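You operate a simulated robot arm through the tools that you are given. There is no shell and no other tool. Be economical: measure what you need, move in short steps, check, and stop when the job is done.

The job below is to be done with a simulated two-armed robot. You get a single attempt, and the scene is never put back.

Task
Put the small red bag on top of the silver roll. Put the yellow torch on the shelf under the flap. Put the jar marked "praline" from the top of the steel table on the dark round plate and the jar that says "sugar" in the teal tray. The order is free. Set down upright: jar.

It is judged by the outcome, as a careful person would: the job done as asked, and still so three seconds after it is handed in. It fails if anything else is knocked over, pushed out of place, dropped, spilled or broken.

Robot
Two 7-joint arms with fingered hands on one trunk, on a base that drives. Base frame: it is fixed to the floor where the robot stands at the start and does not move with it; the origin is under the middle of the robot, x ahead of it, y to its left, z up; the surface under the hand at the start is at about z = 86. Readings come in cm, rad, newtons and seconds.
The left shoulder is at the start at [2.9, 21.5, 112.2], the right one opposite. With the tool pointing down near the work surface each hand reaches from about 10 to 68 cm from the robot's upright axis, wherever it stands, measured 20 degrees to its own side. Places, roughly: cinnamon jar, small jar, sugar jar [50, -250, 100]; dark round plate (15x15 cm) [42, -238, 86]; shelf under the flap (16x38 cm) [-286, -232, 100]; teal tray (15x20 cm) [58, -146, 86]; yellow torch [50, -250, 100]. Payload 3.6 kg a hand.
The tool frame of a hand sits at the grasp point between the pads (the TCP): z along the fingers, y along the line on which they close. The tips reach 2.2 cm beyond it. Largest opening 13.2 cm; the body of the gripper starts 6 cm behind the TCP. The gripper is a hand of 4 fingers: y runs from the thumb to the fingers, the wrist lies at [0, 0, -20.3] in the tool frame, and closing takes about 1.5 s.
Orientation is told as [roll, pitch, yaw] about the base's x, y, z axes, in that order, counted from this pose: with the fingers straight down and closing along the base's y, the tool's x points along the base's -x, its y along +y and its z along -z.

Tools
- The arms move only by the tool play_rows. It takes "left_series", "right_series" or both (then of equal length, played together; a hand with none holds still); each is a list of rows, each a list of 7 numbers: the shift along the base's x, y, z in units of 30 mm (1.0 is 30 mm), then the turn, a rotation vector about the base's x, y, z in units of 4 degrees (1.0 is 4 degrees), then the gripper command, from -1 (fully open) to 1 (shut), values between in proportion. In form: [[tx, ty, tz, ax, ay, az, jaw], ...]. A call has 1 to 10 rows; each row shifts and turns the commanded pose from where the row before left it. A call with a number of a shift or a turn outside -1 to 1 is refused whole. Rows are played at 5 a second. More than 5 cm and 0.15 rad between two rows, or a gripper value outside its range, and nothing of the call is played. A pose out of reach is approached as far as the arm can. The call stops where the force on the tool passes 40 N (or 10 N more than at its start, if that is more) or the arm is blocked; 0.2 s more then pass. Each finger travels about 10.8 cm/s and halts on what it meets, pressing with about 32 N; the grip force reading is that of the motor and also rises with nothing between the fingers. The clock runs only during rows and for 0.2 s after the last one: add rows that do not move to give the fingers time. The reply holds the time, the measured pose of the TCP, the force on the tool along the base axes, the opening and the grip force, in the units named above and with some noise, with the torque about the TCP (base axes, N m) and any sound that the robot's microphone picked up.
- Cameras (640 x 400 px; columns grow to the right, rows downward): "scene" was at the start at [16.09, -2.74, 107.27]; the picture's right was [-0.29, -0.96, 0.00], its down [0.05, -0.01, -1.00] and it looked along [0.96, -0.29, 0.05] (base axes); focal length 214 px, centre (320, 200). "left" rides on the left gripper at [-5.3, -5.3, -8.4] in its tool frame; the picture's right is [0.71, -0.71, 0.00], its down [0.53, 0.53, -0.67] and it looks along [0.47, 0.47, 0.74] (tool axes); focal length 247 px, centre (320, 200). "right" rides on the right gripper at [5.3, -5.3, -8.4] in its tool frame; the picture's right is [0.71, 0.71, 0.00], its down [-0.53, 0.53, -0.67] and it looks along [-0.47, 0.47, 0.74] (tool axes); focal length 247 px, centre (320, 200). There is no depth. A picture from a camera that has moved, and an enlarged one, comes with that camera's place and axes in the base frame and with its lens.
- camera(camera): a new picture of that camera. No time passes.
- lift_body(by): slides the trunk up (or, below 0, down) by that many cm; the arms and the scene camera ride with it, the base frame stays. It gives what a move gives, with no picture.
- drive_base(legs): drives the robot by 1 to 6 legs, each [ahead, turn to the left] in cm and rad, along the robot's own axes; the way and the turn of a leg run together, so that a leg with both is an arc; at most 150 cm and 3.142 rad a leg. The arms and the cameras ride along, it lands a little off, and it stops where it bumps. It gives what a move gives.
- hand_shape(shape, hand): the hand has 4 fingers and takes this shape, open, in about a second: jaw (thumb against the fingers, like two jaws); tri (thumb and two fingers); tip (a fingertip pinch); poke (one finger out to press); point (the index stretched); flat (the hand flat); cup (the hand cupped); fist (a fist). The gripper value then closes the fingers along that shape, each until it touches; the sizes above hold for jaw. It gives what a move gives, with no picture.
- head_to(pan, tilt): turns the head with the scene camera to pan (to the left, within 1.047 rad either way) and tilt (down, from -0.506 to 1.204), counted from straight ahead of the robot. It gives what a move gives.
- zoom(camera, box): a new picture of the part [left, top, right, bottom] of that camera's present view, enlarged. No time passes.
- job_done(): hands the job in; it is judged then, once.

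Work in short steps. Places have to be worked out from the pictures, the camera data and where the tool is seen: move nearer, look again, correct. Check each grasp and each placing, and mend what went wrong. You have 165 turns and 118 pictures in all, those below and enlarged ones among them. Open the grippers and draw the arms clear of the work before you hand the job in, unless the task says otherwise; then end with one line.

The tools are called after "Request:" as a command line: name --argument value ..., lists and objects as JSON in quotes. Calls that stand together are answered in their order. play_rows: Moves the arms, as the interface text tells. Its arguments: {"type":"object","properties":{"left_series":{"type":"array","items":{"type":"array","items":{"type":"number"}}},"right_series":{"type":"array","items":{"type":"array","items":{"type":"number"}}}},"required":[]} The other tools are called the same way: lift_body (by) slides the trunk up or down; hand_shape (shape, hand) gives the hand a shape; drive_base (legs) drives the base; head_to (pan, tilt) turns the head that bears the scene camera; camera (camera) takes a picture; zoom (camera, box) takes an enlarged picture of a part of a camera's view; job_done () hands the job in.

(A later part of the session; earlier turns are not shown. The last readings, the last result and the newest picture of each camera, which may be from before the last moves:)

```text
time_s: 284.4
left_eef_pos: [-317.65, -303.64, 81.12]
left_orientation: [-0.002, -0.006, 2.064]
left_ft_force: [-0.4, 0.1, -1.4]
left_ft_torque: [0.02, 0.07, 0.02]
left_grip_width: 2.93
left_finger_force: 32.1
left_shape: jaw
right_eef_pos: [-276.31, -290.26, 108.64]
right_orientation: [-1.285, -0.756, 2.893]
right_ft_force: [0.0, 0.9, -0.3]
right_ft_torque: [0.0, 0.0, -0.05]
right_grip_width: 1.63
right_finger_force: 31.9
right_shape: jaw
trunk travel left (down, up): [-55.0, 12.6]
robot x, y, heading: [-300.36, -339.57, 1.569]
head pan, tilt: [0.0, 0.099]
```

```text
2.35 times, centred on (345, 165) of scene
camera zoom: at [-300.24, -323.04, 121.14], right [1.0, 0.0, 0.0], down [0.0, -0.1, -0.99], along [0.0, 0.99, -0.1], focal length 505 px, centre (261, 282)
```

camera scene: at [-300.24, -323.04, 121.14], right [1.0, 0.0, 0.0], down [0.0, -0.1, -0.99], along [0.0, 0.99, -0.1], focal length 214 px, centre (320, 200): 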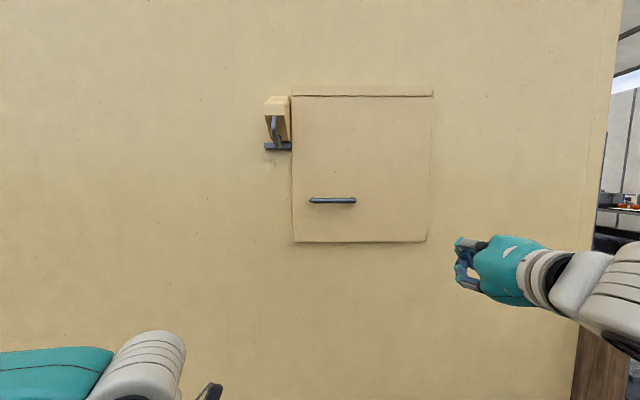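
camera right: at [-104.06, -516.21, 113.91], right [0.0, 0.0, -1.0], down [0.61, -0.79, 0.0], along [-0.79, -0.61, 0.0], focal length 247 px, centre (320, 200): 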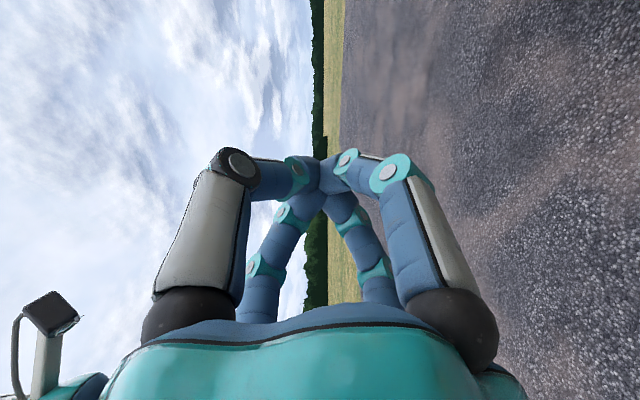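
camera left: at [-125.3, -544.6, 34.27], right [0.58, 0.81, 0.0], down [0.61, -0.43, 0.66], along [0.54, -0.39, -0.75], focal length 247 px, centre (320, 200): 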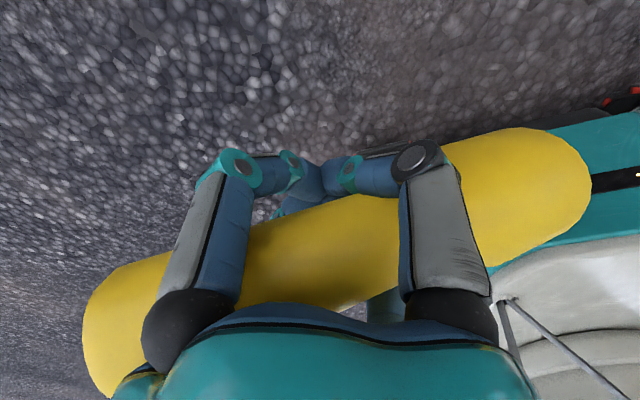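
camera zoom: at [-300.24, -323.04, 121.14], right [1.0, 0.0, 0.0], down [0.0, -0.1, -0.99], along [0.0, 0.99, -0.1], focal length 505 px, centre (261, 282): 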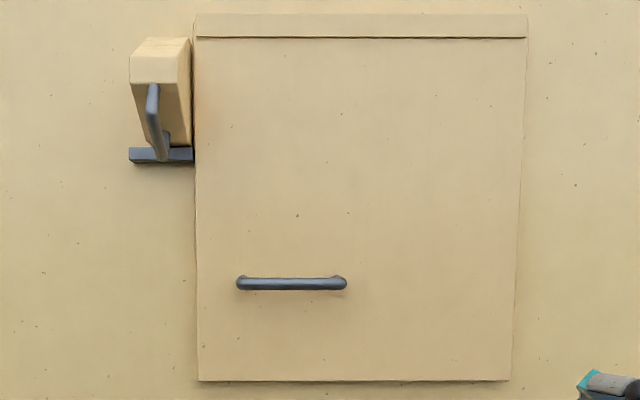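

The flap looks top-hinged, with a horizontal handle bar at x -304…-287, z ≈ 113. My plan is to stand to its left at a diagonal, lift the flap with the right hand, and lay the torch in with the left hand. I reposition with gentle legs.

Request:
drive_base --legs '[[0, 0.35], [0, 0.35], [0, 0.35], [60, 0]]'

Request:
drive_base --legs '[[0, -0.36], [0, -0.36]]'

Request:
drive_base --legs '[[0, -0.36], [0, -0.36]]'

```text
time_s: 291.0
left_eef_pos: [-391.2, -305.65, 81.15]
left_orientation: [0.0, -0.004, 3.099]
left_ft_force: [0.1, 0.1, -2.4]
left_ft_torque: [-0.03, 0.03, -0.01]
left_grip_width: 2.95
left_finger_force: 31.6
left_shape: jaw
right_eef_pos: [-381.27, -263.21, 108.71]
right_orientation: [-1.281, -0.758, -2.362]
right_ft_force: [0.2, -0.2, -0.5]
right_ft_torque: [-0.02, 0.04, -0.02]
right_grip_width: 1.64
right_finger_force: 31.7
right_shape: jaw
trunk travel left (down, up): [-55.0, 12.6]
robot x, y, heading: [-350.17, -307.67, 2.601]
head pan, tilt: [0.0, 0.099]
```

```text
time_s: 293.7
left_eef_pos: [-379.43, -278.79, 81.2]
left_orientation: [-0.002, -0.004, 2.367]
left_ft_force: [-0.3, 0.3, -2.2]
left_ft_torque: [0.0, 0.09, 0.0]
left_grip_width: 2.93
left_finger_force: 31.6
left_shape: jaw
right_eef_pos: [-343.93, -253.7, 108.76]
right_orientation: [-1.283, -0.755, -3.088]
right_ft_force: [-0.3, 0.6, -0.2]
right_ft_torque: [0.0, -0.03, 0.0]
right_grip_width: 1.65
right_finger_force: 32.4
right_shape: jaw
trunk travel left (down, up): [-55.0, 12.6]
robot x, y, heading: [-353.37, -308.56, 1.87]
head pan, tilt: [0.0, 0.099]
```

```text
time_s: 296.4
left_eef_pos: [-353.67, -269.31, 81.1]
left_orientation: [-0.002, -0.005, 1.651]
left_ft_force: [-0.2, 0.2, -2.3]
left_ft_torque: [0.08, 0.07, -0.04]
left_grip_width: 2.95
left_finger_force: 32.3
left_shape: jaw
right_eef_pos: [-310.43, -273.76, 108.87]
right_orientation: [-1.283, -0.757, 2.479]
right_ft_force: [0.0, 0.0, 0.2]
right_ft_torque: [0.02, -0.01, -0.02]
right_grip_width: 1.64
right_finger_force: 32.0
right_shape: jaw
trunk travel left (down, up): [-55.0, 12.6]
robot x, y, heading: [-356.06, -307.64, 1.149]
head pan, tilt: [0.0, 0.099]
```

I continue to heading ≈ 0.8 and move forward to stand at the left of the flap.

Request:
drive_base --legs '[[0, -0.35], [22, 0]]'

Request:
head_to --pan 0.3 --tilt 0.15

Request:
camera --camera "scene"

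```text
time_s: 299.0
left_eef_pos: [-329.44, -261.36, 80.1]
left_orientation: [0.024, 0.031, 1.317]
left_ft_force: [0.2, 0.0, -1.8]
left_ft_torque: [0.06, 0.07, 0.0]
left_grip_width: 2.93
left_finger_force: 31.8
left_shape: jaw
right_eef_pos: [-288.5, -278.76, 108.52]
right_orientation: [-1.274, -0.763, 2.128]
right_ft_force: [-0.5, -0.5, 1.1]
right_ft_torque: [-0.01, 0.02, 0.04]
right_grip_width: 1.61
right_finger_force: 32.1
right_shape: jaw
trunk travel left (down, up): [-55.0, 12.6]
robot x, y, heading: [-344.52, -294.36, 0.778]
head pan, tilt: [0.0, 0.099]
stopped in leg 2: the robot was blocked; the commanded pose is now the measured one
```

```text
time_s: 299.8
left_eef_pos: [-329.37, -261.84, 80.41]
left_orientation: [0.017, 0.027, 1.311]
left_ft_force: [1.1, 0.1, -1.6]
left_ft_torque: [0.05, 0.07, 0.01]
left_grip_width: 2.89
left_finger_force: 32.5
left_shape: jaw
right_eef_pos: [-288.87, -279.26, 108.61]
right_orientation: [-1.283, -0.763, 2.132]
right_ft_force: [0.8, 0.3, 0.9]
right_ft_torque: [0.05, 0.03, 0.01]
right_grip_width: 1.63
right_finger_force: 32.3
right_shape: jaw
trunk travel left (down, up): [-55.0, 12.6]
robot x, y, heading: [-344.42, -294.47, 0.771]
head pan, tilt: [0.3, 0.15]
```

```text
19 pictures are left
camera scene: at [-335.72, -283.39, 121.02], right [0.88, -0.48, 0.0], down [-0.06, -0.11, -0.99], along [0.48, 0.87, -0.13], focal length 214 px, centre (320, 200)
```

scene: 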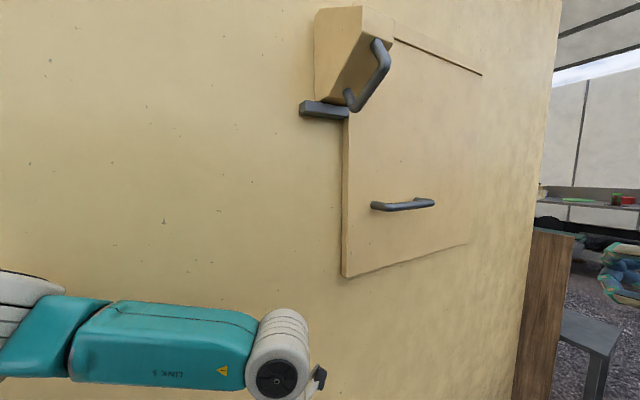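

The handle bar triangulates to [-295.8, -250.7, 113.6]. The bolt appears retracted. I open the right hand and orient it toward +y in front of the handle.

Request:
play_rows --right_series '[[-0.2, 0, 0.1, 0, 0, 1, -0.5], [-0.2, 0, 0.1, 0, 0, 1, -1], [-0.2, 0.1, 0.2, 0, 0, 1, -1], [-0.2, 0.2, 0.2, 0, 0, 1, -1], [-0.2, 0.3, 0.2, 0, 0, 1, -1], [-0.2, 0.3, 0.2, 0, 0, 1, -1], [-0.2, 0.3, 0.2, 0, 0, 1, -1], [-0.2, 0.3, 0.2, 0, 0, 1, -1], [-0.2, 0.3, 0.2, 0, 0, 1, -1], [-0.2, 0.3, 0.1, 0, 0, 1, -1]]'

Request:
play_rows --right_series '[[0, 0.3, 0, 0, 0, 1, -1], [0, 0.3, 0, 0, 0, 0.6, -1], [-0.1, 0.3, 0, 1, 0, 0, -1], [0, 0.3, 0, 1, 0, 0, -1], [0, 0.3, 0, 0.95, 0, 0, -1], [0, 0, 0, 0, 0, 0, -1]]'

Request:
camera --camera "right"

```text
time_s: 302.0
left_eef_pos: [-329.41, -261.93, 80.36]
left_orientation: [0.018, 0.027, 1.31]
left_ft_force: [-0.1, 0.2, -2.1]
left_ft_torque: [0.04, 0.02, 0.06]
left_grip_width: 2.93
left_finger_force: 32.3
left_shape: jaw
right_eef_pos: [-294.91, -273.15, 113.92]
right_orientation: [-1.288, -0.755, 2.833]
right_ft_force: [0.1, -0.3, 0.0]
right_ft_torque: [-0.03, 0.0, 0.0]
right_grip_width: 13.19
right_finger_force: 0.1
right_shape: jaw
trunk travel left (down, up): [-55.0, 12.6]
robot x, y, heading: [-344.81, -294.27, 0.77]
head pan, tilt: [0.3, 0.15]
```

```text
time_s: 303.4
left_eef_pos: [-329.41, -261.89, 80.41]
left_orientation: [0.017, 0.026, 1.31]
left_ft_force: [0.9, -0.1, -1.6]
left_ft_torque: [0.07, 0.01, 0.0]
left_grip_width: 2.92
left_finger_force: 32.3
left_shape: jaw
right_eef_pos: [-295.2, -268.73, 114.0]
right_orientation: [-1.574, -0.774, -3.141]
right_ft_force: [-0.2, -0.2, -1.1]
right_ft_torque: [0.03, -0.01, 0.01]
right_grip_width: 13.17
right_finger_force: 0.0
right_shape: jaw
trunk travel left (down, up): [-55.0, 12.6]
robot x, y, heading: [-344.46, -294.21, 0.774]
head pan, tilt: [0.3, 0.15]
```

```text
18 pictures are left
camera right: at [-287.77, -276.98, 114.05], right [0.01, 0.0, -1.0], down [-0.74, -0.67, -0.01], along [-0.67, 0.74, -0.01], focal length 247 px, centre (320, 200)
```

right: 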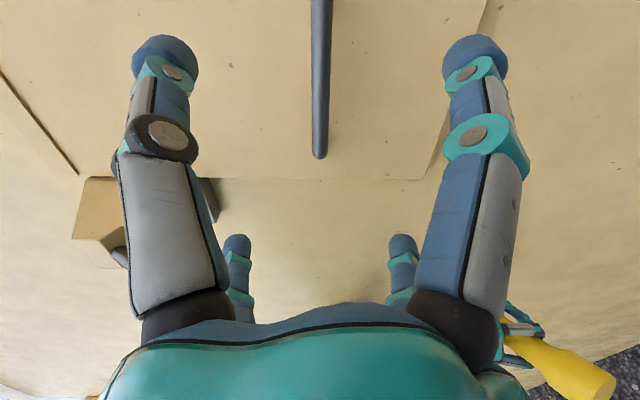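

The bar is exactly at hand height. I advance 17.5 cm and close on it.

Request:
play_rows --right_series '[[0, 0.85, 0, 0, 0, 0, -1], [0, 0.85, 0, 0, 0, 0, -1], [0, 0.85, 0, 0, 0, 0, -1], [0, 0.85, 0, 0, 0, 0, -1], [0, 0.85, 0, 0, 0, 0, -1], [0, 0.85, 0, 0, 0, 0, -1], [0, 0.75, 0, 0, 0, 0, -1], [0, 0, 0, 0, 0, 0, -1]]'

Request:
play_rows --right_series '[[0, 0, 0, 0, 0, 0, -0.4], [0, 0, 0, 0, 0, 0, 0.2], [0, 0, 0, 0, 0, 0, 0.8], [0, 0, 0, 0, 0, 0, 1], [0, 0, 0, 0, 0, 0, 1], [0, 0, 0, 0, 0, 0, 1]]'

Request:
camera --camera "right"

```text
time_s: 305.2
left_eef_pos: [-329.36, -261.87, 80.41]
left_orientation: [0.018, 0.026, 1.309]
left_ft_force: [0.5, 0.3, -0.6]
left_ft_torque: [0.07, 0.04, 0.01]
left_grip_width: 2.92
left_finger_force: 31.5
left_shape: jaw
right_eef_pos: [-295.32, -251.38, 114.27]
right_orientation: [-1.575, -0.771, -3.141]
right_ft_force: [0.0, 0.2, -0.5]
right_ft_torque: [-0.01, 0.05, 0.0]
right_grip_width: 13.18
right_finger_force: 0.0
right_shape: jaw
trunk travel left (down, up): [-55.0, 12.6]
robot x, y, heading: [-344.54, -294.58, 0.767]
head pan, tilt: [0.3, 0.15]
```

```text
time_s: 306.6
left_eef_pos: [-329.24, -261.88, 80.37]
left_orientation: [0.018, 0.026, 1.308]
left_ft_force: [0.6, -0.4, -1.9]
left_ft_torque: [0.09, 0.05, 0.0]
left_grip_width: 2.91
left_finger_force: 31.9
left_shape: jaw
right_eef_pos: [-295.22, -251.3, 114.29]
right_orientation: [-1.571, -0.774, -3.14]
right_ft_force: [1.0, 1.4, -2.3]
right_ft_torque: [0.03, 0.01, 0.02]
right_grip_width: 0.0
right_finger_force: 32.0
right_shape: jaw
trunk travel left (down, up): [-55.0, 12.6]
robot x, y, heading: [-344.13, -294.5, 0.768]
head pan, tilt: [0.3, 0.15]
```

```text
17 pictures are left
camera right: at [-287.79, -259.69, 114.26], right [0.01, 0.0, -1.0], down [-0.74, -0.67, -0.01], along [-0.67, 0.74, -0.01], focal length 247 px, centre (320, 200)
```

right: 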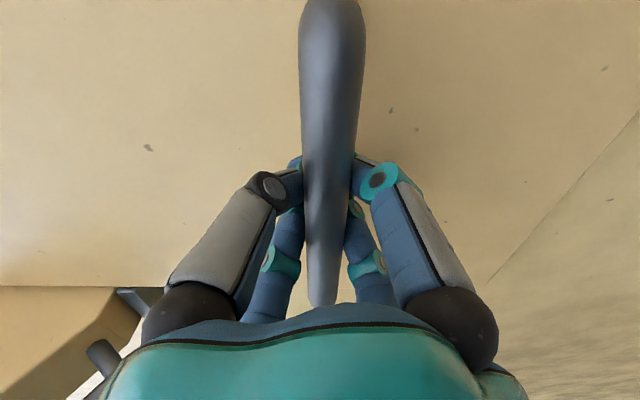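

The fingers have hooked behind the bar. I pull gently along the hinge arc for the first 15°.

Request:
play_rows --right_series '[[0, -0.63, 0.12, -0.75, 0, 0, 1], [0, -0.63, 0.15, -0.75, 0, 0, 1], [0, -0.62, 0.18, -0.75, 0, 0, 1], [0, -0.6, 0.22, -0.75, 0, 0, 1], [0, -0.6, 0.25, -0.75, 0, 0, 1], [0, 0, 0, 0, 0, 0, 1]]'

Request:
camera --camera "scene"

```text
time_s: 308.0
left_eef_pos: [-329.46, -261.91, 80.46]
left_orientation: [0.018, 0.027, 1.309]
left_ft_force: [0.2, -0.4, -1.3]
left_ft_torque: [0.02, 0.02, 0.0]
left_grip_width: 2.93
left_finger_force: 32.2
left_shape: jaw
right_eef_pos: [-295.23, -260.6, 116.54]
right_orientation: [-1.207, -0.743, 2.889]
right_ft_force: [-2.4, -4.9, -20.0]
right_ft_torque: [0.15, -0.04, -0.01]
right_grip_width: 0.01
right_finger_force: 32.0
right_shape: jaw
trunk travel left (down, up): [-55.0, 12.6]
robot x, y, heading: [-344.56, -294.46, 0.772]
head pan, tilt: [0.3, 0.15]
```

```text
16 pictures are left
camera scene: at [-335.46, -283.4, 120.99], right [0.88, -0.48, 0.0], down [-0.07, -0.11, -0.99], along [0.48, 0.87, -0.13], focal length 214 px, centre (320, 200)
```

scene: 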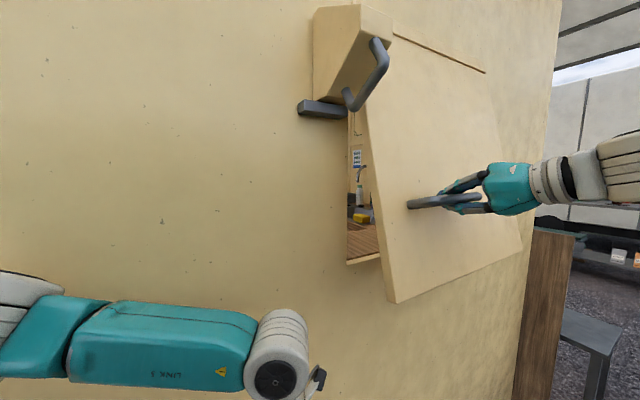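

The flap opens and a window with an interior shelf is visible. I continue the arc to about 45°.

Request:
play_rows --right_series '[[0, -0.583, 0.273, -0.75, 0, 0, 1], [0, -0.567, 0.303, -0.75, 0, 0, 1], [0, -0.55, 0.333, -0.75, 0, 0, 1], [0, -0.533, 0.36, -0.75, 0, 0, 1], [0, -0.513, 0.388, -0.75, 0, 0, 1], [0, -0.493, 0.413, -0.75, 0, 0, 1], [0, -0.47, 0.44, -0.75, 0, 0, 1], [0, -0.447, 0.463, -0.75, 0, 0, 1], [0, -0.422, 0.487, -0.75, 0, 0, 1], [0, -0.397, 0.507, -0.75, 0, 0, 1]]'

Request:
play_rows --right_series '[[0, -0.37, 0.527, -0.75, 0, 0, 1], [0, -0.343, 0.543, -0.75, 0, 0, 1], [0, -0.313, 0.563, -0.75, 0, 0, 1], [0, -0.28, 0.577, -0.75, 0, 0, 1], [0, -0.25, 0.59, -0.75, 0, 0, 1], [0, -0.22, 0.6, -0.75, 0, 0, 1], [0, 0, 0, 0, 0, 0, 1]]'

Request:
camera --camera "scene"

```text
time_s: 309.3
left_eef_pos: [-329.23, -261.59, 80.14]
left_orientation: [0.026, 0.033, 1.313]
left_ft_force: [-1.1, 0.2, -2.1]
left_ft_torque: [0.08, 0.04, 0.02]
left_grip_width: 2.89
left_finger_force: 31.5
left_shape: jaw
right_eef_pos: [-294.87, -268.82, 120.52]
right_orientation: [-0.848, -0.652, 2.666]
right_ft_force: [-6.1, -0.7, -9.0]
right_ft_torque: [0.13, -0.05, -0.08]
right_grip_width: 0.0
right_finger_force: 32.1
right_shape: jaw
trunk travel left (down, up): [-55.0, 12.6]
robot x, y, heading: [-344.58, -294.14, 0.769]
head pan, tilt: [0.3, 0.15]
stopped in row 6 (right hand): the force on the tool passed its limit at 41 N (the readings are from after the stop); the commanded pose is now the measured one
```

```text
time_s: 309.9
left_eef_pos: [-329.25, -261.41, 79.96]
left_orientation: [0.029, 0.041, 1.313]
left_ft_force: [-0.6, 0.0, -2.1]
left_ft_torque: [0.05, 0.01, 0.01]
left_grip_width: 2.94
left_finger_force: 31.9
left_shape: jaw
right_eef_pos: [-294.53, -271.0, 122.09]
right_orientation: [-0.721, -0.611, 2.59]
right_ft_force: [-8.8, -3.1, -11.4]
right_ft_torque: [0.2, -0.1, -0.07]
right_grip_width: 0.01
right_finger_force: 31.5
right_shape: jaw
trunk travel left (down, up): [-55.0, 12.6]
robot x, y, heading: [-344.68, -294.64, 0.769]
head pan, tilt: [0.3, 0.15]
stopped in row 2 (right hand): the force on the tool passed its limit at 43 N (the readings are from after the stop); the commanded pose is now the measured one
```

```text
15 pictures are left
camera scene: at [-335.32, -283.16, 120.97], right [0.88, -0.48, 0.0], down [-0.07, -0.12, -0.99], along [0.47, 0.87, -0.13], focal length 214 px, centre (320, 200)
```

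scene: 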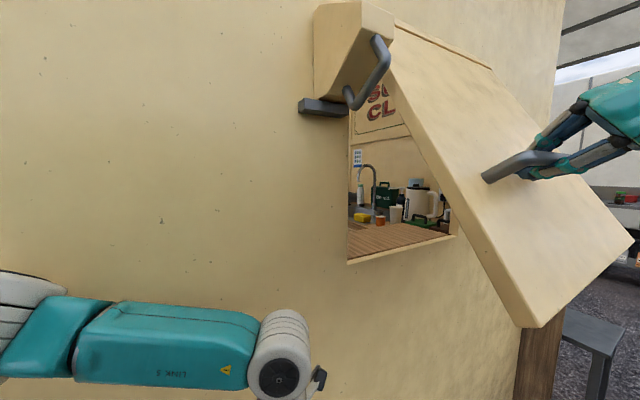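

The flap is about 35° open and the wooden shelf inside is visible. The limit trips on dynamics, so I use smaller steps.

Request:
play_rows --right_series '[[0, -0.22, 0.2, -0.2, 0, 0, 1], [0, -0.22, 0.21, -0.2, 0, 0, 1], [0, -0.21, 0.21, -0.2, 0, 0, 1], [0, -0.21, 0.22, -0.2, 0, 0, 1], [0, -0.2, 0.22, -0.2, 0, 0, 1], [0, -0.2, 0.23, -0.2, 0, 0, 1], [0, -0.19, 0.23, -0.2, 0, 0, 1], [0, -0.19, 0.24, -0.2, 0, 0, 1], [0, -0.18, 0.24, -0.2, 0, 0, 1], [0, -0.17, 0.25, -0.2, 0, 0, 1]]'

Request:
play_rows --right_series '[[0, -0.16, 0.25, -0.2, 0, 0, 1], [0, -0.16, 0.25, -0.2, 0, 0, 1], [0, -0.15, 0.26, -0.2, 0, 0, 1], [0, -0.15, 0.26, -0.2, 0, 0, 1], [0, -0.14, 0.26, -0.2, 0, 0, 1], [0, -0.13, 0.27, -0.2, 0, 0, 1], [0, -0.12, 0.27, -0.2, 0, 0, 1], [0, -0.11, 0.27, -0.2, 0, 0, 1]]'

```text
time_s: 312.1
left_eef_pos: [-329.21, -261.62, 79.92]
left_orientation: [0.027, 0.04, 1.313]
left_ft_force: [0.3, 0.2, -2.8]
left_ft_torque: [0.08, 0.03, 0.0]
left_grip_width: 2.92
left_finger_force: 32.4
left_shape: jaw
right_eef_pos: [-294.54, -277.36, 128.73]
right_orientation: [-0.579, -0.529, 2.512]
right_ft_force: [-3.5, -19.9, -22.3]
right_ft_torque: [0.31, -0.25, 0.15]
right_grip_width: 0.0
right_finger_force: 31.0
right_shape: jaw
trunk travel left (down, up): [-55.0, 12.6]
robot x, y, heading: [-344.55, -294.65, 0.768]
head pan, tilt: [0.3, 0.15]
```

```text
time_s: 313.6
left_eef_pos: [-329.14, -261.46, 79.86]
left_orientation: [0.029, 0.046, 1.315]
left_ft_force: [0.1, -0.3, -1.2]
left_ft_torque: [0.11, 0.0, 0.03]
left_grip_width: 2.92
left_finger_force: 32.0
left_shape: jaw
right_eef_pos: [-294.45, -280.0, 132.69]
right_orientation: [-0.47, -0.47, 2.463]
right_ft_force: [-11.8, -14.3, -15.9]
right_ft_torque: [0.31, -0.18, -0.04]
right_grip_width: 0.03
right_finger_force: 31.7
right_shape: jaw
trunk travel left (down, up): [-55.0, 12.6]
robot x, y, heading: [-344.82, -293.95, 0.777]
head pan, tilt: [0.3, 0.15]
stopped in row 7 (right hand): the force on the tool passed its limit at 42 N (the readings are from after the stop); the commanded pose is now the measured one
```

About 54° open. I try a little more lift with the radius eased.

Request:
play_rows --right_series '[[0, 0.03, 0.15, 0, 0, 0, 1], [0, -0.04, 0.22, -0.15, 0, 0, 1], [0, -0.05, 0.22, -0.15, 0, 0, 1], [0, -0.05, 0.22, -0.15, 0, 0, 1], [0, -0.05, 0.22, -0.15, 0, 0, 1], [0, -0.04, 0.22, -0.15, 0, 0, 1], [0, -0.03, 0.22, -0.15, 0, 0, 1], [0, 0, 0, 0, 0, 0, 1]]'

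Request:
camera --camera "scene"

```text
time_s: 314.2
left_eef_pos: [-329.13, -261.47, 79.67]
left_orientation: [0.032, 0.048, 1.313]
left_ft_force: [-0.3, -0.2, -2.0]
left_ft_torque: [0.08, 0.05, 0.01]
left_grip_width: 2.93
left_finger_force: 32.0
left_shape: jaw
right_eef_pos: [-294.35, -280.24, 133.0]
right_orientation: [-0.441, -0.458, 2.452]
right_ft_force: [-11.5, -13.2, -15.8]
right_ft_torque: [0.3, -0.22, 0.0]
right_grip_width: 0.01
right_finger_force: 32.4
right_shape: jaw
trunk travel left (down, up): [-55.0, 12.6]
robot x, y, heading: [-344.39, -294.74, 0.771]
head pan, tilt: [0.3, 0.15]
stopped in row 3 (right hand): the force on the tool passed its limit at 41 N (the readings are from after the stop); the commanded pose is now the measured one
```

```text
14 pictures are left
camera scene: at [-335.27, -283.13, 120.95], right [0.88, -0.48, 0.0], down [-0.07, -0.12, -0.99], along [0.47, 0.87, -0.13], focal length 214 px, centre (320, 200)
```

scene: 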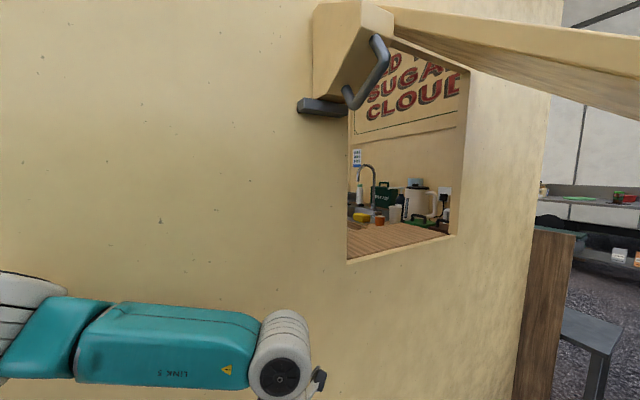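

The window is open. The shelf surface is at z ≈ 100.5, front edge y ≈ -245, x from -307 to -265. The left arm needs the base about 10 cm closer, so first I raise and yaw the left hand away from the wall.

Request:
play_rows --left_series '[[0.13, -0.44, 0.8, 0, 0, 0.9, 1], [0.13, -0.44, 0.9, 0, 0, 0.9, 1], [0.13, -0.44, 1, 0, 0, 0.9, 1], [0.13, -0.44, 1, 0, 0, 0.9, 1], [0.13, -0.44, 1, 0, 0, 0.9, 1], [0.13, -0.44, 1, 0, 0, 0.9, 1], [0.13, -0.44, 1, 0, 0, 0.9, 1], [0.13, -0.44, 1, 0, 0, 0.9, 1]]'

Request:
play_rows --right_series '[[-0.3, 0, 0, 0, 0, 0, 1], [-0.3, 0, 0, 0, 0, 0, 1], [-0.3, 0, 0, 0, 0, 0, 1], [-0.3, 0, 0, 0, 0, 0, 1], [-0.3, 0, 0, 0, 0, 0, 1]]'

Request:
camera --camera "scene"

```text
time_s: 316.0
left_eef_pos: [-326.51, -272.13, 102.75]
left_orientation: [0.025, 0.05, 1.819]
left_ft_force: [0.0, 0.1, -2.0]
left_ft_torque: [-0.02, 0.09, 0.05]
left_grip_width: 2.94
left_finger_force: 32.1
left_shape: jaw
right_eef_pos: [-294.64, -280.31, 133.27]
right_orientation: [-0.451, -0.459, 2.454]
right_ft_force: [4.1, -17.9, -17.7]
right_ft_torque: [0.34, -0.23, 0.3]
right_grip_width: 0.01
right_finger_force: 32.1
right_shape: jaw
trunk travel left (down, up): [-55.0, 12.6]
robot x, y, heading: [-344.54, -294.78, 0.77]
head pan, tilt: [0.3, 0.15]
```

```text
time_s: 317.2
left_eef_pos: [-326.38, -272.26, 102.81]
left_orientation: [0.023, 0.047, 1.815]
left_ft_force: [0.1, -0.4, -2.1]
left_ft_torque: [0.04, 0.05, 0.0]
left_grip_width: 2.91
left_finger_force: 31.8
left_shape: jaw
right_eef_pos: [-298.91, -280.31, 133.45]
right_orientation: [-0.461, -0.46, 2.455]
right_ft_force: [13.1, -8.6, -12.6]
right_ft_torque: [0.27, -0.15, 0.38]
right_grip_width: 0.0
right_finger_force: 32.1
right_shape: jaw
trunk travel left (down, up): [-55.0, 12.6]
robot x, y, heading: [-344.93, -294.63, 0.772]
head pan, tilt: [0.3, 0.15]
```

```text
13 pictures are left
camera scene: at [-336.71, -284.48, 121.25], right [0.88, -0.48, 0.0], down [-0.06, -0.1, -0.99], along [0.48, 0.87, -0.12], focal length 214 px, centre (320, 200)
```

scene: 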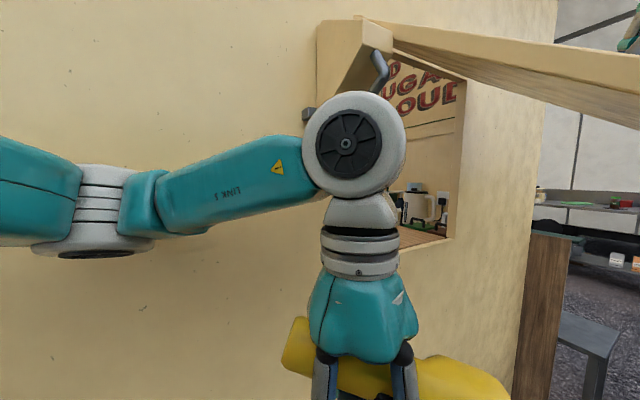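

The torch is still held. I drive forward in 3 cm steps, letting the right hand slide along the bar and compensating its y each time.

Request:
drive_base --legs '[[3.5, 0]]'

Request:
play_rows --right_series '[[0, -0.4, 0, 0, 0, 0, 1], [0, -0.4, 0, 0, 0, 0, 1]]'

Request:
drive_base --legs '[[3.5, 0]]'

Request:
play_rows --right_series '[[0, -0.4, 0, 0, 0, 0, 1], [0, -0.4, 0, 0, 0, 0, 1]]'

```text
time_s: 317.9
left_eef_pos: [-323.79, -269.67, 101.75]
left_orientation: [0.053, 0.068, 1.816]
left_ft_force: [0.2, -0.4, -2.0]
left_ft_torque: [0.01, 0.09, -0.03]
left_grip_width: 2.92
left_finger_force: 31.2
left_shape: jaw
right_eef_pos: [-297.03, -278.01, 129.84]
right_orientation: [-0.346, -0.443, 2.43]
right_ft_force: [-36.0, -35.5, -30.9]
right_ft_torque: [0.84, -0.48, -0.43]
right_grip_width: 0.0
right_finger_force: 31.8
right_shape: jaw
trunk travel left (down, up): [-55.0, 12.6]
robot x, y, heading: [-344.51, -294.14, 0.77]
head pan, tilt: [0.3, 0.15]
stopped in leg 1: the robot was blocked; the commanded pose is now the measured one
```

```text
time_s: 318.5
left_eef_pos: [-323.83, -269.6, 101.72]
left_orientation: [0.055, 0.071, 1.818]
left_ft_force: [0.1, -0.1, -1.2]
left_ft_torque: [0.07, 0.07, 0.0]
left_grip_width: 2.93
left_finger_force: 32.2
left_shape: jaw
right_eef_pos: [-296.06, -279.73, 131.3]
right_orientation: [-0.406, -0.458, 2.445]
right_ft_force: [3.9, 10.4, -1.5]
right_ft_torque: [-0.06, 0.0, 0.12]
right_grip_width: 0.02
right_finger_force: 32.1
right_shape: jaw
trunk travel left (down, up): [-55.0, 12.6]
robot x, y, heading: [-343.92, -294.24, 0.77]
head pan, tilt: [0.3, 0.15]
```

```text
time_s: 319.4
left_eef_pos: [-319.91, -265.82, 99.76]
left_orientation: [0.107, 0.103, 1.828]
left_ft_force: [-0.4, 0.4, -1.4]
left_ft_torque: [0.04, 0.07, -0.01]
left_grip_width: 2.94
left_finger_force: 32.4
left_shape: jaw
right_eef_pos: [-292.13, -276.0, 126.71]
right_orientation: [-0.284, -0.445, 2.416]
right_ft_force: [-26.0, -30.3, -32.1]
right_ft_torque: [0.77, -0.61, -0.13]
right_grip_width: 0.01
right_finger_force: 32.1
right_shape: jaw
trunk travel left (down, up): [-55.0, 12.6]
robot x, y, heading: [-342.65, -292.45, 0.775]
head pan, tilt: [0.3, 0.15]
stopped in leg 1: the robot was blocked; the commanded pose is now the measured one
```

```text
time_s: 320.2
left_eef_pos: [-318.61, -264.26, 98.92]
left_orientation: [0.128, 0.119, 1.829]
left_ft_force: [0.1, -0.2, -1.3]
left_ft_torque: [0.04, 0.08, 0.04]
left_grip_width: 2.91
left_finger_force: 31.8
left_shape: jaw
right_eef_pos: [-289.78, -275.84, 126.29]
right_orientation: [-0.29, -0.456, 2.414]
right_ft_force: [-10.1, -16.4, -19.8]
right_ft_torque: [0.42, -0.39, 0.11]
right_grip_width: 0.01
right_finger_force: 32.2
right_shape: jaw
trunk travel left (down, up): [-55.0, 12.6]
robot x, y, heading: [-342.53, -292.44, 0.776]
head pan, tilt: [0.3, 0.15]
stopped in row 2 (right hand): the arm was blocked; the commanded pose is now the measured one
```

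The body is tilting forward, so the base is pushing against something low near the wall. I back off right away.

Request:
drive_base --legs '[[-5, 0]]'

Request:
head_to --pan 0.5 --tilt 1.0

Request:
camera --camera "scene"

```text
time_s: 321.1
left_eef_pos: [-320.94, -266.96, 98.19]
left_orientation: [0.141, 0.129, 1.824]
left_ft_force: [-0.2, -0.1, -1.0]
left_ft_torque: [0.05, 0.08, -0.03]
left_grip_width: 2.9
left_finger_force: 31.5
left_shape: jaw
right_eef_pos: [-291.4, -277.14, 126.79]
right_orientation: [-0.314, -0.469, 2.413]
right_ft_force: [18.0, 30.9, 17.2]
right_ft_torque: [-0.4, 0.17, 0.15]
right_grip_width: 0.0
right_finger_force: 32.2
right_shape: jaw
trunk travel left (down, up): [-55.0, 12.6]
robot x, y, heading: [-346.72, -296.02, 0.78]
head pan, tilt: [0.3, 0.15]
```

```text
time_s: 322.3
left_eef_pos: [-321.12, -267.14, 98.35]
left_orientation: [0.141, 0.131, 1.82]
left_ft_force: [0.8, -0.4, -2.2]
left_ft_torque: [0.05, 0.07, 0.0]
left_grip_width: 2.9
left_finger_force: 32.1
left_shape: jaw
right_eef_pos: [-291.74, -276.9, 126.95]
right_orientation: [-0.318, -0.467, 2.413]
right_ft_force: [0.6, 13.1, 2.9]
right_ft_torque: [-0.17, -0.02, 0.14]
right_grip_width: 0.01
right_finger_force: 31.6
right_shape: jaw
trunk travel left (down, up): [-55.0, 12.6]
robot x, y, heading: [-346.05, -296.15, 0.775]
head pan, tilt: [0.499, 1.0]
```

```text
12 pictures are left
camera scene: at [-338.48, -284.82, 113.4], right [0.96, -0.29, -0.01], down [-0.25, -0.8, -0.55], along [0.15, 0.52, -0.84], focal length 214 px, centre (320, 200)
```

scene: 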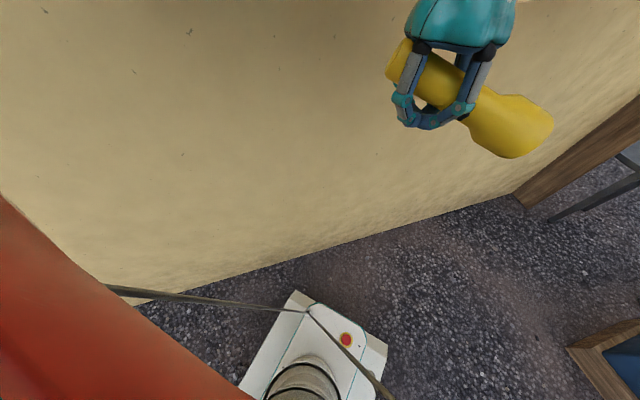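

The left elbow was pressing on the wall in this stance. I will lower the flap gently, move to a stance straight in front with the trunk lower, and open it again from there. First I lower the flap along the arc.

Request:
play_rows --right_series '[[0, 0.417, -0.528, 0.97, 0, 0, 1], [0, 0.443, -0.507, 0.97, 0, 0, 1], [0, 0.47, -0.482, 0.97, 0, 0, 1], [0, 0.495, -0.457, 0.97, 0, 0, 1], [0, 0.518, -0.43, 0.97, 0, 0, 1], [0, 0.54, -0.402, 0.97, 0, 0, 1], [0, 0.56, -0.373, 0.97, 0, 0, 1], [0, 0.579, -0.343, 0.97, 0, 0, 1]]'

Request:
play_rows --right_series '[[0, 0.596, -0.313, 0.97, 0, 0, 1], [0, 0.612, -0.281, 0.97, 0, 0, 1], [0, 0.626, -0.249, 0.97, 0, 0, 1], [0, 0.638, -0.216, 0.97, 0, 0, 1], [0, 0.648, -0.182, 0.97, 0, 0, 1], [0, 0.5, -0.148, 0.97, 0, 0, 1]]'

```text
time_s: 324.1
left_eef_pos: [-320.95, -267.1, 98.36]
left_orientation: [0.139, 0.133, 1.821]
left_ft_force: [0.1, 0.5, -2.4]
left_ft_torque: [0.05, 0.09, 0.02]
left_grip_width: 2.94
left_finger_force: 31.8
left_shape: jaw
right_eef_pos: [-291.73, -264.45, 117.33]
right_orientation: [-0.902, -0.766, 2.762]
right_ft_force: [3.5, 17.7, 25.4]
right_ft_torque: [-0.36, -0.09, 0.18]
right_grip_width: 0.01
right_finger_force: 32.1
right_shape: jaw
trunk travel left (down, up): [-55.0, 12.6]
robot x, y, heading: [-346.31, -296.0, 0.779]
head pan, tilt: [0.499, 1.0]
```

```text
time_s: 325.1
left_eef_pos: [-321.3, -267.06, 98.31]
left_orientation: [0.136, 0.133, 1.817]
left_ft_force: [-0.4, 0.8, -1.8]
left_ft_torque: [0.03, 0.04, 0.0]
left_grip_width: 2.93
left_finger_force: 32.5
left_shape: jaw
right_eef_pos: [-291.95, -257.3, 115.0]
right_orientation: [-1.276, -0.827, 3.029]
right_ft_force: [2.0, 2.1, 4.3]
right_ft_torque: [-0.02, 0.01, 0.03]
right_grip_width: 0.01
right_finger_force: 32.1
right_shape: jaw
trunk travel left (down, up): [-55.0, 12.6]
robot x, y, heading: [-346.07, -295.96, 0.782]
head pan, tilt: [0.499, 1.0]
stopped in row 5 (right hand): the force on the tool passed its limit at 42 N (the readings are from after the stop); the commanded pose is now the measured one
```

The readings show the flap resisted closing too (25 N upward), so its hinge is stiff and it may stay where it is put. I reopen it in finer steps and test that.

Request:
play_rows --right_series '[[0, -0.418, 0.147, -0.6, 0, 0, 1], [0, -0.413, 0.162, -0.6, 0, 0, 1], [0, -0.407, 0.176, -0.6, 0, 0, 1], [0, -0.4, 0.19, -0.6, 0, 0, 1], [0, -0.394, 0.204, -0.6, 0, 0, 1], [0, -0.386, 0.218, -0.6, 0, 0, 1], [0, -0.378, 0.231, -0.6, 0, 0, 1], [0, -0.37, 0.244, -0.6, 0, 0, 1], [0, -0.361, 0.257, -0.6, 0, 0, 1], [0, -0.352, 0.269, -0.6, 0, 0, 1]]'

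Request:
play_rows --right_series '[[0, -0.343, 0.281, -0.6, 0, 0, 1], [0, -0.333, 0.293, -0.6, 0, 0, 1], [0, -0.322, 0.305, -0.6, 0, 0, 1], [0, -0.311, 0.316, -0.6, 0, 0, 1], [0, -0.3, 0.326, -0.6, 0, 0, 1], [0, -0.288, 0.336, -0.6, 0, 0, 1], [0, -0.276, 0.346, -0.6, 0, 0, 1], [0, -0.264, 0.356, -0.6, 0, 0, 1], [0, -0.252, 0.365, -0.6, 0, 0, 1], [0, -0.239, 0.373, -0.6, 0, 0, 1]]'

```text
time_s: 327.3
left_eef_pos: [-321.16, -267.03, 98.4]
left_orientation: [0.142, 0.133, 1.82]
left_ft_force: [-0.2, 0.8, -2.5]
left_ft_torque: [0.03, 0.08, -0.01]
left_grip_width: 2.91
left_finger_force: 31.9
left_shape: jaw
right_eef_pos: [-291.83, -269.23, 120.74]
right_orientation: [-0.709, -0.696, 2.631]
right_ft_force: [-0.6, -8.9, -19.2]
right_ft_torque: [0.23, -0.32, 0.12]
right_grip_width: 0.0
right_finger_force: 32.2
right_shape: jaw
trunk travel left (down, up): [-55.0, 12.6]
robot x, y, heading: [-345.62, -295.5, 0.776]
head pan, tilt: [0.499, 1.0]
```

```text
time_s: 328.7
left_eef_pos: [-321.23, -267.25, 98.45]
left_orientation: [0.137, 0.134, 1.817]
left_ft_force: [-0.2, 0.7, -2.0]
left_ft_torque: [0.01, 0.09, -0.01]
left_grip_width: 2.92
left_finger_force: 32.0
left_shape: jaw
right_eef_pos: [-291.86, -275.09, 125.38]
right_orientation: [-0.429, -0.546, 2.47]
right_ft_force: [-0.9, -4.1, -10.1]
right_ft_torque: [0.15, -0.19, 0.05]
right_grip_width: 0.01
right_finger_force: 32.0
right_shape: jaw
trunk travel left (down, up): [-55.0, 12.6]
robot x, y, heading: [-346.19, -296.05, 0.778]
head pan, tilt: [0.499, 1.0]
stopped in row 7 (right hand): the force on the tool passed its limit at 41 N (the readings are from after the stop); the commanded pose is now the measured one
```

I continue with the fine steps that worked before.

Request:
play_rows --right_series '[[0, -0.2, 0.22, -0.2, 0, 0, 1], [0, -0.2, 0.22, -0.2, 0, 0, 1], [0, -0.19, 0.23, -0.2, 0, 0, 1], [0, -0.19, 0.23, -0.2, 0, 0, 1], [0, -0.18, 0.24, -0.2, 0, 0, 1], [0, -0.17, 0.24, -0.2, 0, 0, 1], [0, -0.16, 0.25, -0.2, 0, 0, 1], [0, -0.15, 0.25, -0.2, 0, 0, 1], [0, -0.14, 0.26, -0.2, 0, 0, 1], [0, -0.12, 0.26, -0.2, 0, 0, 1]]'

Request:
play_rows --right_series '[[0, -0.08, 0.2, -0.1, 0, 0, 1], [0, -0.08, 0.2, -0.1, 0, 0, 1], [0, -0.07, 0.2, -0.1, 0, 0, 1], [0, -0.06, 0.2, -0.1, 0, 0, 1], [0, -0.05, 0.2, -0.1, 0, 0, 1], [0, -0.04, 0.2, -0.1, 0, 0, 1], [0, -0.03, 0.2, -0.1, 0, 0, 1], [0, -0.02, 0.2, -0.1, 0, 0, 1]]'

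```text
time_s: 330.9
left_eef_pos: [-321.26, -267.01, 98.33]
left_orientation: [0.14, 0.132, 1.819]
left_ft_force: [0.6, 0.4, -2.1]
left_ft_torque: [0.05, 0.08, 0.01]
left_grip_width: 2.91
left_finger_force: 31.7
left_shape: jaw
right_eef_pos: [-291.65, -280.29, 132.8]
right_orientation: [-0.307, -0.458, 2.409]
right_ft_force: [-6.1, -21.0, -20.2]
right_ft_torque: [0.3, -0.32, 0.23]
right_grip_width: 0.01
right_finger_force: 32.2
right_shape: jaw
trunk travel left (down, up): [-55.0, 12.6]
robot x, y, heading: [-346.0, -296.08, 0.78]
head pan, tilt: [0.499, 1.0]
```

```text
time_s: 331.8
left_eef_pos: [-321.04, -267.11, 98.48]
left_orientation: [0.14, 0.132, 1.818]
left_ft_force: [0.3, -1.0, -1.5]
left_ft_torque: [0.02, 0.13, -0.01]
left_grip_width: 2.92
left_finger_force: 32.4
left_shape: jaw
right_eef_pos: [-291.62, -281.24, 134.15]
right_orientation: [-0.275, -0.433, 2.396]
right_ft_force: [-1.9, -9.6, -13.0]
right_ft_torque: [0.2, -0.2, 0.11]
right_grip_width: 0.03
right_finger_force: 32.1
right_shape: jaw
trunk travel left (down, up): [-55.0, 12.6]
robot x, y, heading: [-345.91, -296.06, 0.775]
head pan, tilt: [0.499, 1.0]
stopped in row 4 (right hand): the force on the tool passed its limit at 42 N (the readings are from after the stop); the commanded pose is now the measured one
```

I open the fingers and withdraw the right hand up and back, to see if the flap stays up.

Request:
play_rows --right_series '[[0, 0.02, -0.1, 0, 0, 0, 1], [0, 0, 0, 0, 0, 0, 0.4], [0, 0, 0, 0, 0, 0, -0.3], [0, 0, 0, 0, 0, 0, -1], [0, 0, 0, 0, 0, 0, -1], [0, -0.25, 0.4, 0, 0, 0, -1], [0, -0.3, 0.5, 0, 0, 0, -1], [0, -0.35, 0.55, 0, 0, 0, -1], [0, -0.35, 0.55, 0, 0, 0, -1]]'

Request:
head_to --pan 0.3 --tilt 0.1

Request:
camera --camera "scene"

```text
time_s: 333.8
left_eef_pos: [-321.22, -267.09, 98.42]
left_orientation: [0.139, 0.132, 1.821]
left_ft_force: [0.9, 0.3, -1.6]
left_ft_torque: [0.04, 0.06, 0.04]
left_grip_width: 2.92
left_finger_force: 32.5
left_shape: jaw
right_eef_pos: [-291.66, -284.78, 140.14]
right_orientation: [-0.283, -0.438, 2.398]
right_ft_force: [-0.1, -0.2, 0.2]
right_ft_torque: [0.0, -0.02, -0.02]
right_grip_width: 13.19
right_finger_force: 0.2
right_shape: jaw
trunk travel left (down, up): [-55.0, 12.6]
robot x, y, heading: [-346.25, -296.0, 0.78]
head pan, tilt: [0.499, 1.0]
```

```text
time_s: 335.0
left_eef_pos: [-321.27, -267.12, 98.45]
left_orientation: [0.138, 0.133, 1.82]
left_ft_force: [0.9, 1.2, -2.0]
left_ft_torque: [0.06, 0.1, -0.03]
left_grip_width: 2.94
left_finger_force: 32.0
left_shape: jaw
right_eef_pos: [-291.73, -284.85, 140.08]
right_orientation: [-0.283, -0.439, 2.4]
right_ft_force: [-0.8, 0.2, -0.6]
right_ft_torque: [-0.02, -0.02, 0.0]
right_grip_width: 13.2
right_finger_force: 0.2
right_shape: jaw
trunk travel left (down, up): [-55.0, 12.6]
robot x, y, heading: [-346.36, -295.89, 0.778]
head pan, tilt: [0.3, 0.099]
```

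```text
11 pictures are left
camera scene: at [-336.37, -283.44, 121.22], right [0.88, -0.47, 0.0], down [-0.05, -0.08, -1.0], along [0.47, 0.88, -0.1], focal length 214 px, centre (320, 200)
```

scene: 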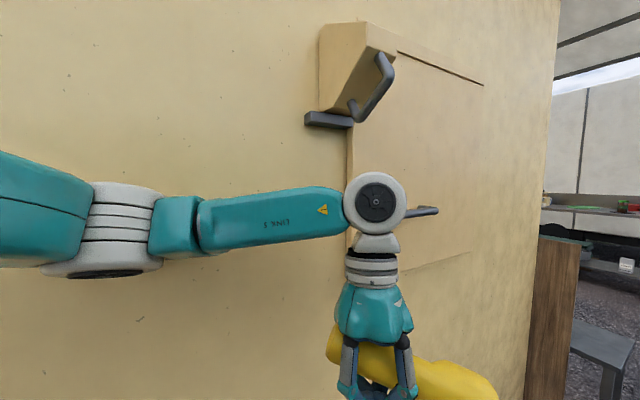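

Without support the flap falls shut, so I need both hands together. I reposition to stand nearly in front: back off, move along x, then turn to heading ≈ 1.2.

Request:
drive_base --legs '[[-18, 0], [0, -0.25], [0, -0.25], [44, 0]]'

Request:
drive_base --legs '[[0, 0.31], [0, 0.31], [0, 0.3]]'

Request:
lift_body --by -20

```text
time_s: 340.5
left_eef_pos: [-280.29, -282.79, 98.38]
left_orientation: [0.141, 0.132, 1.322]
left_ft_force: [-0.3, -0.3, -1.6]
left_ft_torque: [0.06, 0.08, -0.03]
left_grip_width: 2.95
left_finger_force: 32.1
left_shape: jaw
right_eef_pos: [-262.67, -312.62, 139.88]
right_orientation: [-0.279, -0.439, 1.899]
right_ft_force: [0.0, -0.5, -0.4]
right_ft_torque: [0.01, -0.01, 0.03]
right_grip_width: 13.2
right_finger_force: 0.1
right_shape: jaw
trunk travel left (down, up): [-55.0, 12.6]
robot x, y, heading: [-316.72, -295.49, 0.277]
head pan, tilt: [0.3, 0.099]
```

```text
time_s: 341.6
left_eef_pos: [-281.33, -282.42, 99.71]
left_orientation: [0.121, 0.142, 1.379]
left_ft_force: [0.3, 0.5, -2.9]
left_ft_torque: [0.1, 0.09, 0.02]
left_grip_width: 2.93
left_finger_force: 32.3
left_shape: jaw
right_eef_pos: [-260.51, -307.56, 140.43]
right_orientation: [-0.295, -0.446, 2.017]
right_ft_force: [-0.3, 0.8, -1.0]
right_ft_torque: [0.04, 0.02, -0.01]
right_grip_width: 13.19
right_finger_force: 0.0
right_shape: jaw
trunk travel left (down, up): [-55.0, 12.6]
robot x, y, heading: [-314.86, -296.25, 0.351]
head pan, tilt: [0.3, 0.099]
stopped in leg 1: the robot was blocked; the commanded pose is now the measured one
```

```text
time_s: 343.8
left_eef_pos: [-281.04, -280.32, 79.01]
left_orientation: [0.128, 0.16, 1.391]
left_ft_force: [-0.1, -0.1, -1.0]
left_ft_torque: [0.08, 0.04, 0.0]
left_grip_width: 2.89
left_finger_force: 32.2
left_shape: jaw
right_eef_pos: [-260.07, -305.46, 120.34]
right_orientation: [-0.283, -0.431, 2.006]
right_ft_force: [0.3, 1.0, -0.5]
right_ft_torque: [-0.02, -0.01, -0.04]
right_grip_width: 13.17
right_finger_force: 0.0
right_shape: jaw
trunk travel left (down, up): [-35.0, 32.6]
robot x, y, heading: [-315.07, -296.0, 0.357]
head pan, tilt: [0.3, 0.099]
```

The left elbow side is too near the wall to turn here. I angle away to get about 10 cm more room, then turn.

Request:
drive_base --legs '[[0, -0.3], [0, -0.3], [0, -0.25], [22, 0]]'

Request:
drive_base --legs '[[0, 0.35], [0, 0.35]]'

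Request:
drive_base --legs '[[0, 0.35], [0, 0.35]]'

Request:
drive_base --legs '[[0, 0.3]]'

```text
time_s: 348.3
left_eef_pos: [-261.44, -321.02, 78.96]
left_orientation: [0.128, 0.158, 0.554]
left_ft_force: [-0.7, 0.3, -2.3]
left_ft_torque: [0.13, -0.03, 0.01]
left_grip_width: 2.94
left_finger_force: 32.5
left_shape: jaw
right_eef_pos: [-266.13, -353.41, 120.18]
right_orientation: [-0.282, -0.431, 1.17]
right_ft_force: [-0.2, 0.3, 0.0]
right_ft_torque: [0.02, -0.01, -0.03]
right_grip_width: 13.19
right_finger_force: 0.0
right_shape: jaw
trunk travel left (down, up): [-35.0, 32.6]
robot x, y, heading: [-294.56, -303.85, -0.481]
head pan, tilt: [0.3, 0.099]
```

```text
time_s: 350.9
left_eef_pos: [-258.65, -295.9, 78.9]
left_orientation: [0.13, 0.159, 1.247]
left_ft_force: [-0.5, 0.5, -1.4]
left_ft_torque: [0.08, 0.06, 0.02]
left_grip_width: 2.89
left_finger_force: 31.6
left_shape: jaw
right_eef_pos: [-241.34, -323.67, 120.25]
right_orientation: [-0.278, -0.432, 1.862]
right_ft_force: [-0.9, -0.1, 0.0]
right_ft_torque: [0.01, 0.01, -0.01]
right_grip_width: 13.2
right_finger_force: 0.0
right_shape: jaw
trunk travel left (down, up): [-35.0, 32.6]
robot x, y, heading: [-294.47, -306.86, 0.21]
head pan, tilt: [0.3, 0.099]
```

```text
time_s: 353.5
left_eef_pos: [-274.4, -275.32, 79.1]
left_orientation: [0.13, 0.16, 1.955]
left_ft_force: [-0.1, -0.5, -1.6]
left_ft_torque: [0.03, 0.13, -0.03]
left_grip_width: 2.91
left_finger_force: 32.0
left_shape: jaw
right_eef_pos: [-243.2, -285.28, 120.25]
right_orientation: [-0.279, -0.431, 2.568]
right_ft_force: [-0.3, 1.1, 0.1]
right_ft_torque: [0.02, -0.02, 0.0]
right_grip_width: 13.18
right_finger_force: 0.0
right_shape: jaw
trunk travel left (down, up): [-35.0, 32.6]
robot x, y, heading: [-291.95, -309.18, 0.912]
head pan, tilt: [0.3, 0.099]
```

```text
time_s: 354.9
left_eef_pos: [-285.16, -271.38, 79.04]
left_orientation: [0.131, 0.158, 2.257]
left_ft_force: [0.7, 0.0, -0.1]
left_ft_torque: [0.02, 0.0, -0.03]
left_grip_width: 2.9
left_finger_force: 31.5
left_shape: jaw
right_eef_pos: [-252.48, -271.64, 120.34]
right_orientation: [-0.28, -0.431, 2.872]
right_ft_force: [0.9, 0.4, 1.2]
right_ft_torque: [0.01, 0.04, 0.02]
right_grip_width: 13.22
right_finger_force: 0.1
right_shape: jaw
trunk travel left (down, up): [-35.0, 32.6]
robot x, y, heading: [-289.7, -309.48, 1.22]
head pan, tilt: [0.3, 0.099]
```

In position at [-290, -309.5], heading 1.22. I check that the torch is still held and how the scene looks.

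Request:
head_to --pan 0.3 --tilt 0.3

Request:
camera --camera "scene"

```text
time_s: 355.7
left_eef_pos: [-285.12, -271.93, 79.08]
left_orientation: [0.128, 0.159, 2.257]
left_ft_force: [-0.6, -0.3, 0.5]
left_ft_torque: [0.01, 0.02, -0.01]
left_grip_width: 2.89
left_finger_force: 32.0
left_shape: jaw
right_eef_pos: [-252.29, -272.23, 120.43]
right_orientation: [-0.284, -0.433, 2.869]
right_ft_force: [-0.1, -0.2, -0.4]
right_ft_torque: [0.02, 0.01, -0.01]
right_grip_width: 13.22
right_finger_force: 0.2
right_shape: jaw
trunk travel left (down, up): [-35.0, 32.6]
robot x, y, heading: [-290.18, -309.59, 1.217]
head pan, tilt: [0.3, 0.3]
```

```text
10 pictures are left
camera scene: at [-287.07, -293.18, 98.88], right [1.0, -0.05, 0.0], down [-0.02, -0.3, -0.96], along [0.05, 0.95, -0.3], focal length 214 px, centre (320, 200)
```

scene: 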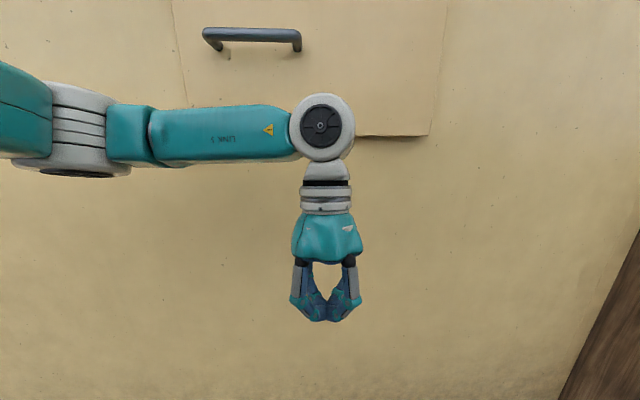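

The torch has dropped again during the last turn. I look down to find it.

Request:
head_to --pan 0.2 --tilt 1.1

Request:
camera --camera "scene"

```text
time_s: 356.8
left_eef_pos: [-285.27, -271.86, 79.14]
left_orientation: [0.128, 0.158, 2.257]
left_ft_force: [-0.3, 0.2, 1.2]
left_ft_torque: [-0.01, -0.01, 0.01]
left_grip_width: 2.89
left_finger_force: 31.8
left_shape: jaw
right_eef_pos: [-252.39, -272.02, 120.37]
right_orientation: [-0.282, -0.432, 2.873]
right_ft_force: [0.2, 0.9, 0.1]
right_ft_torque: [0.01, -0.01, -0.01]
right_grip_width: 13.22
right_finger_force: 0.1
right_shape: jaw
trunk travel left (down, up): [-35.0, 32.6]
robot x, y, heading: [-290.48, -309.79, 1.216]
head pan, tilt: [0.201, 1.1]
```

```text
9 pictures are left
camera scene: at [-286.58, -296.27, 92.26], right [0.99, -0.15, 0.0], down [-0.14, -0.88, -0.45], along [0.07, 0.45, -0.89], focal length 214 px, centre (320, 200)
```

scene: 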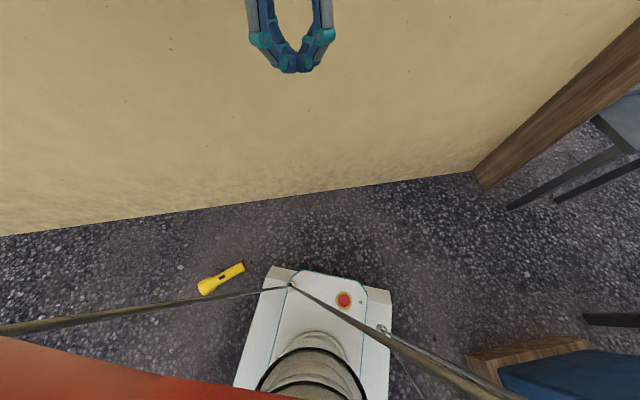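

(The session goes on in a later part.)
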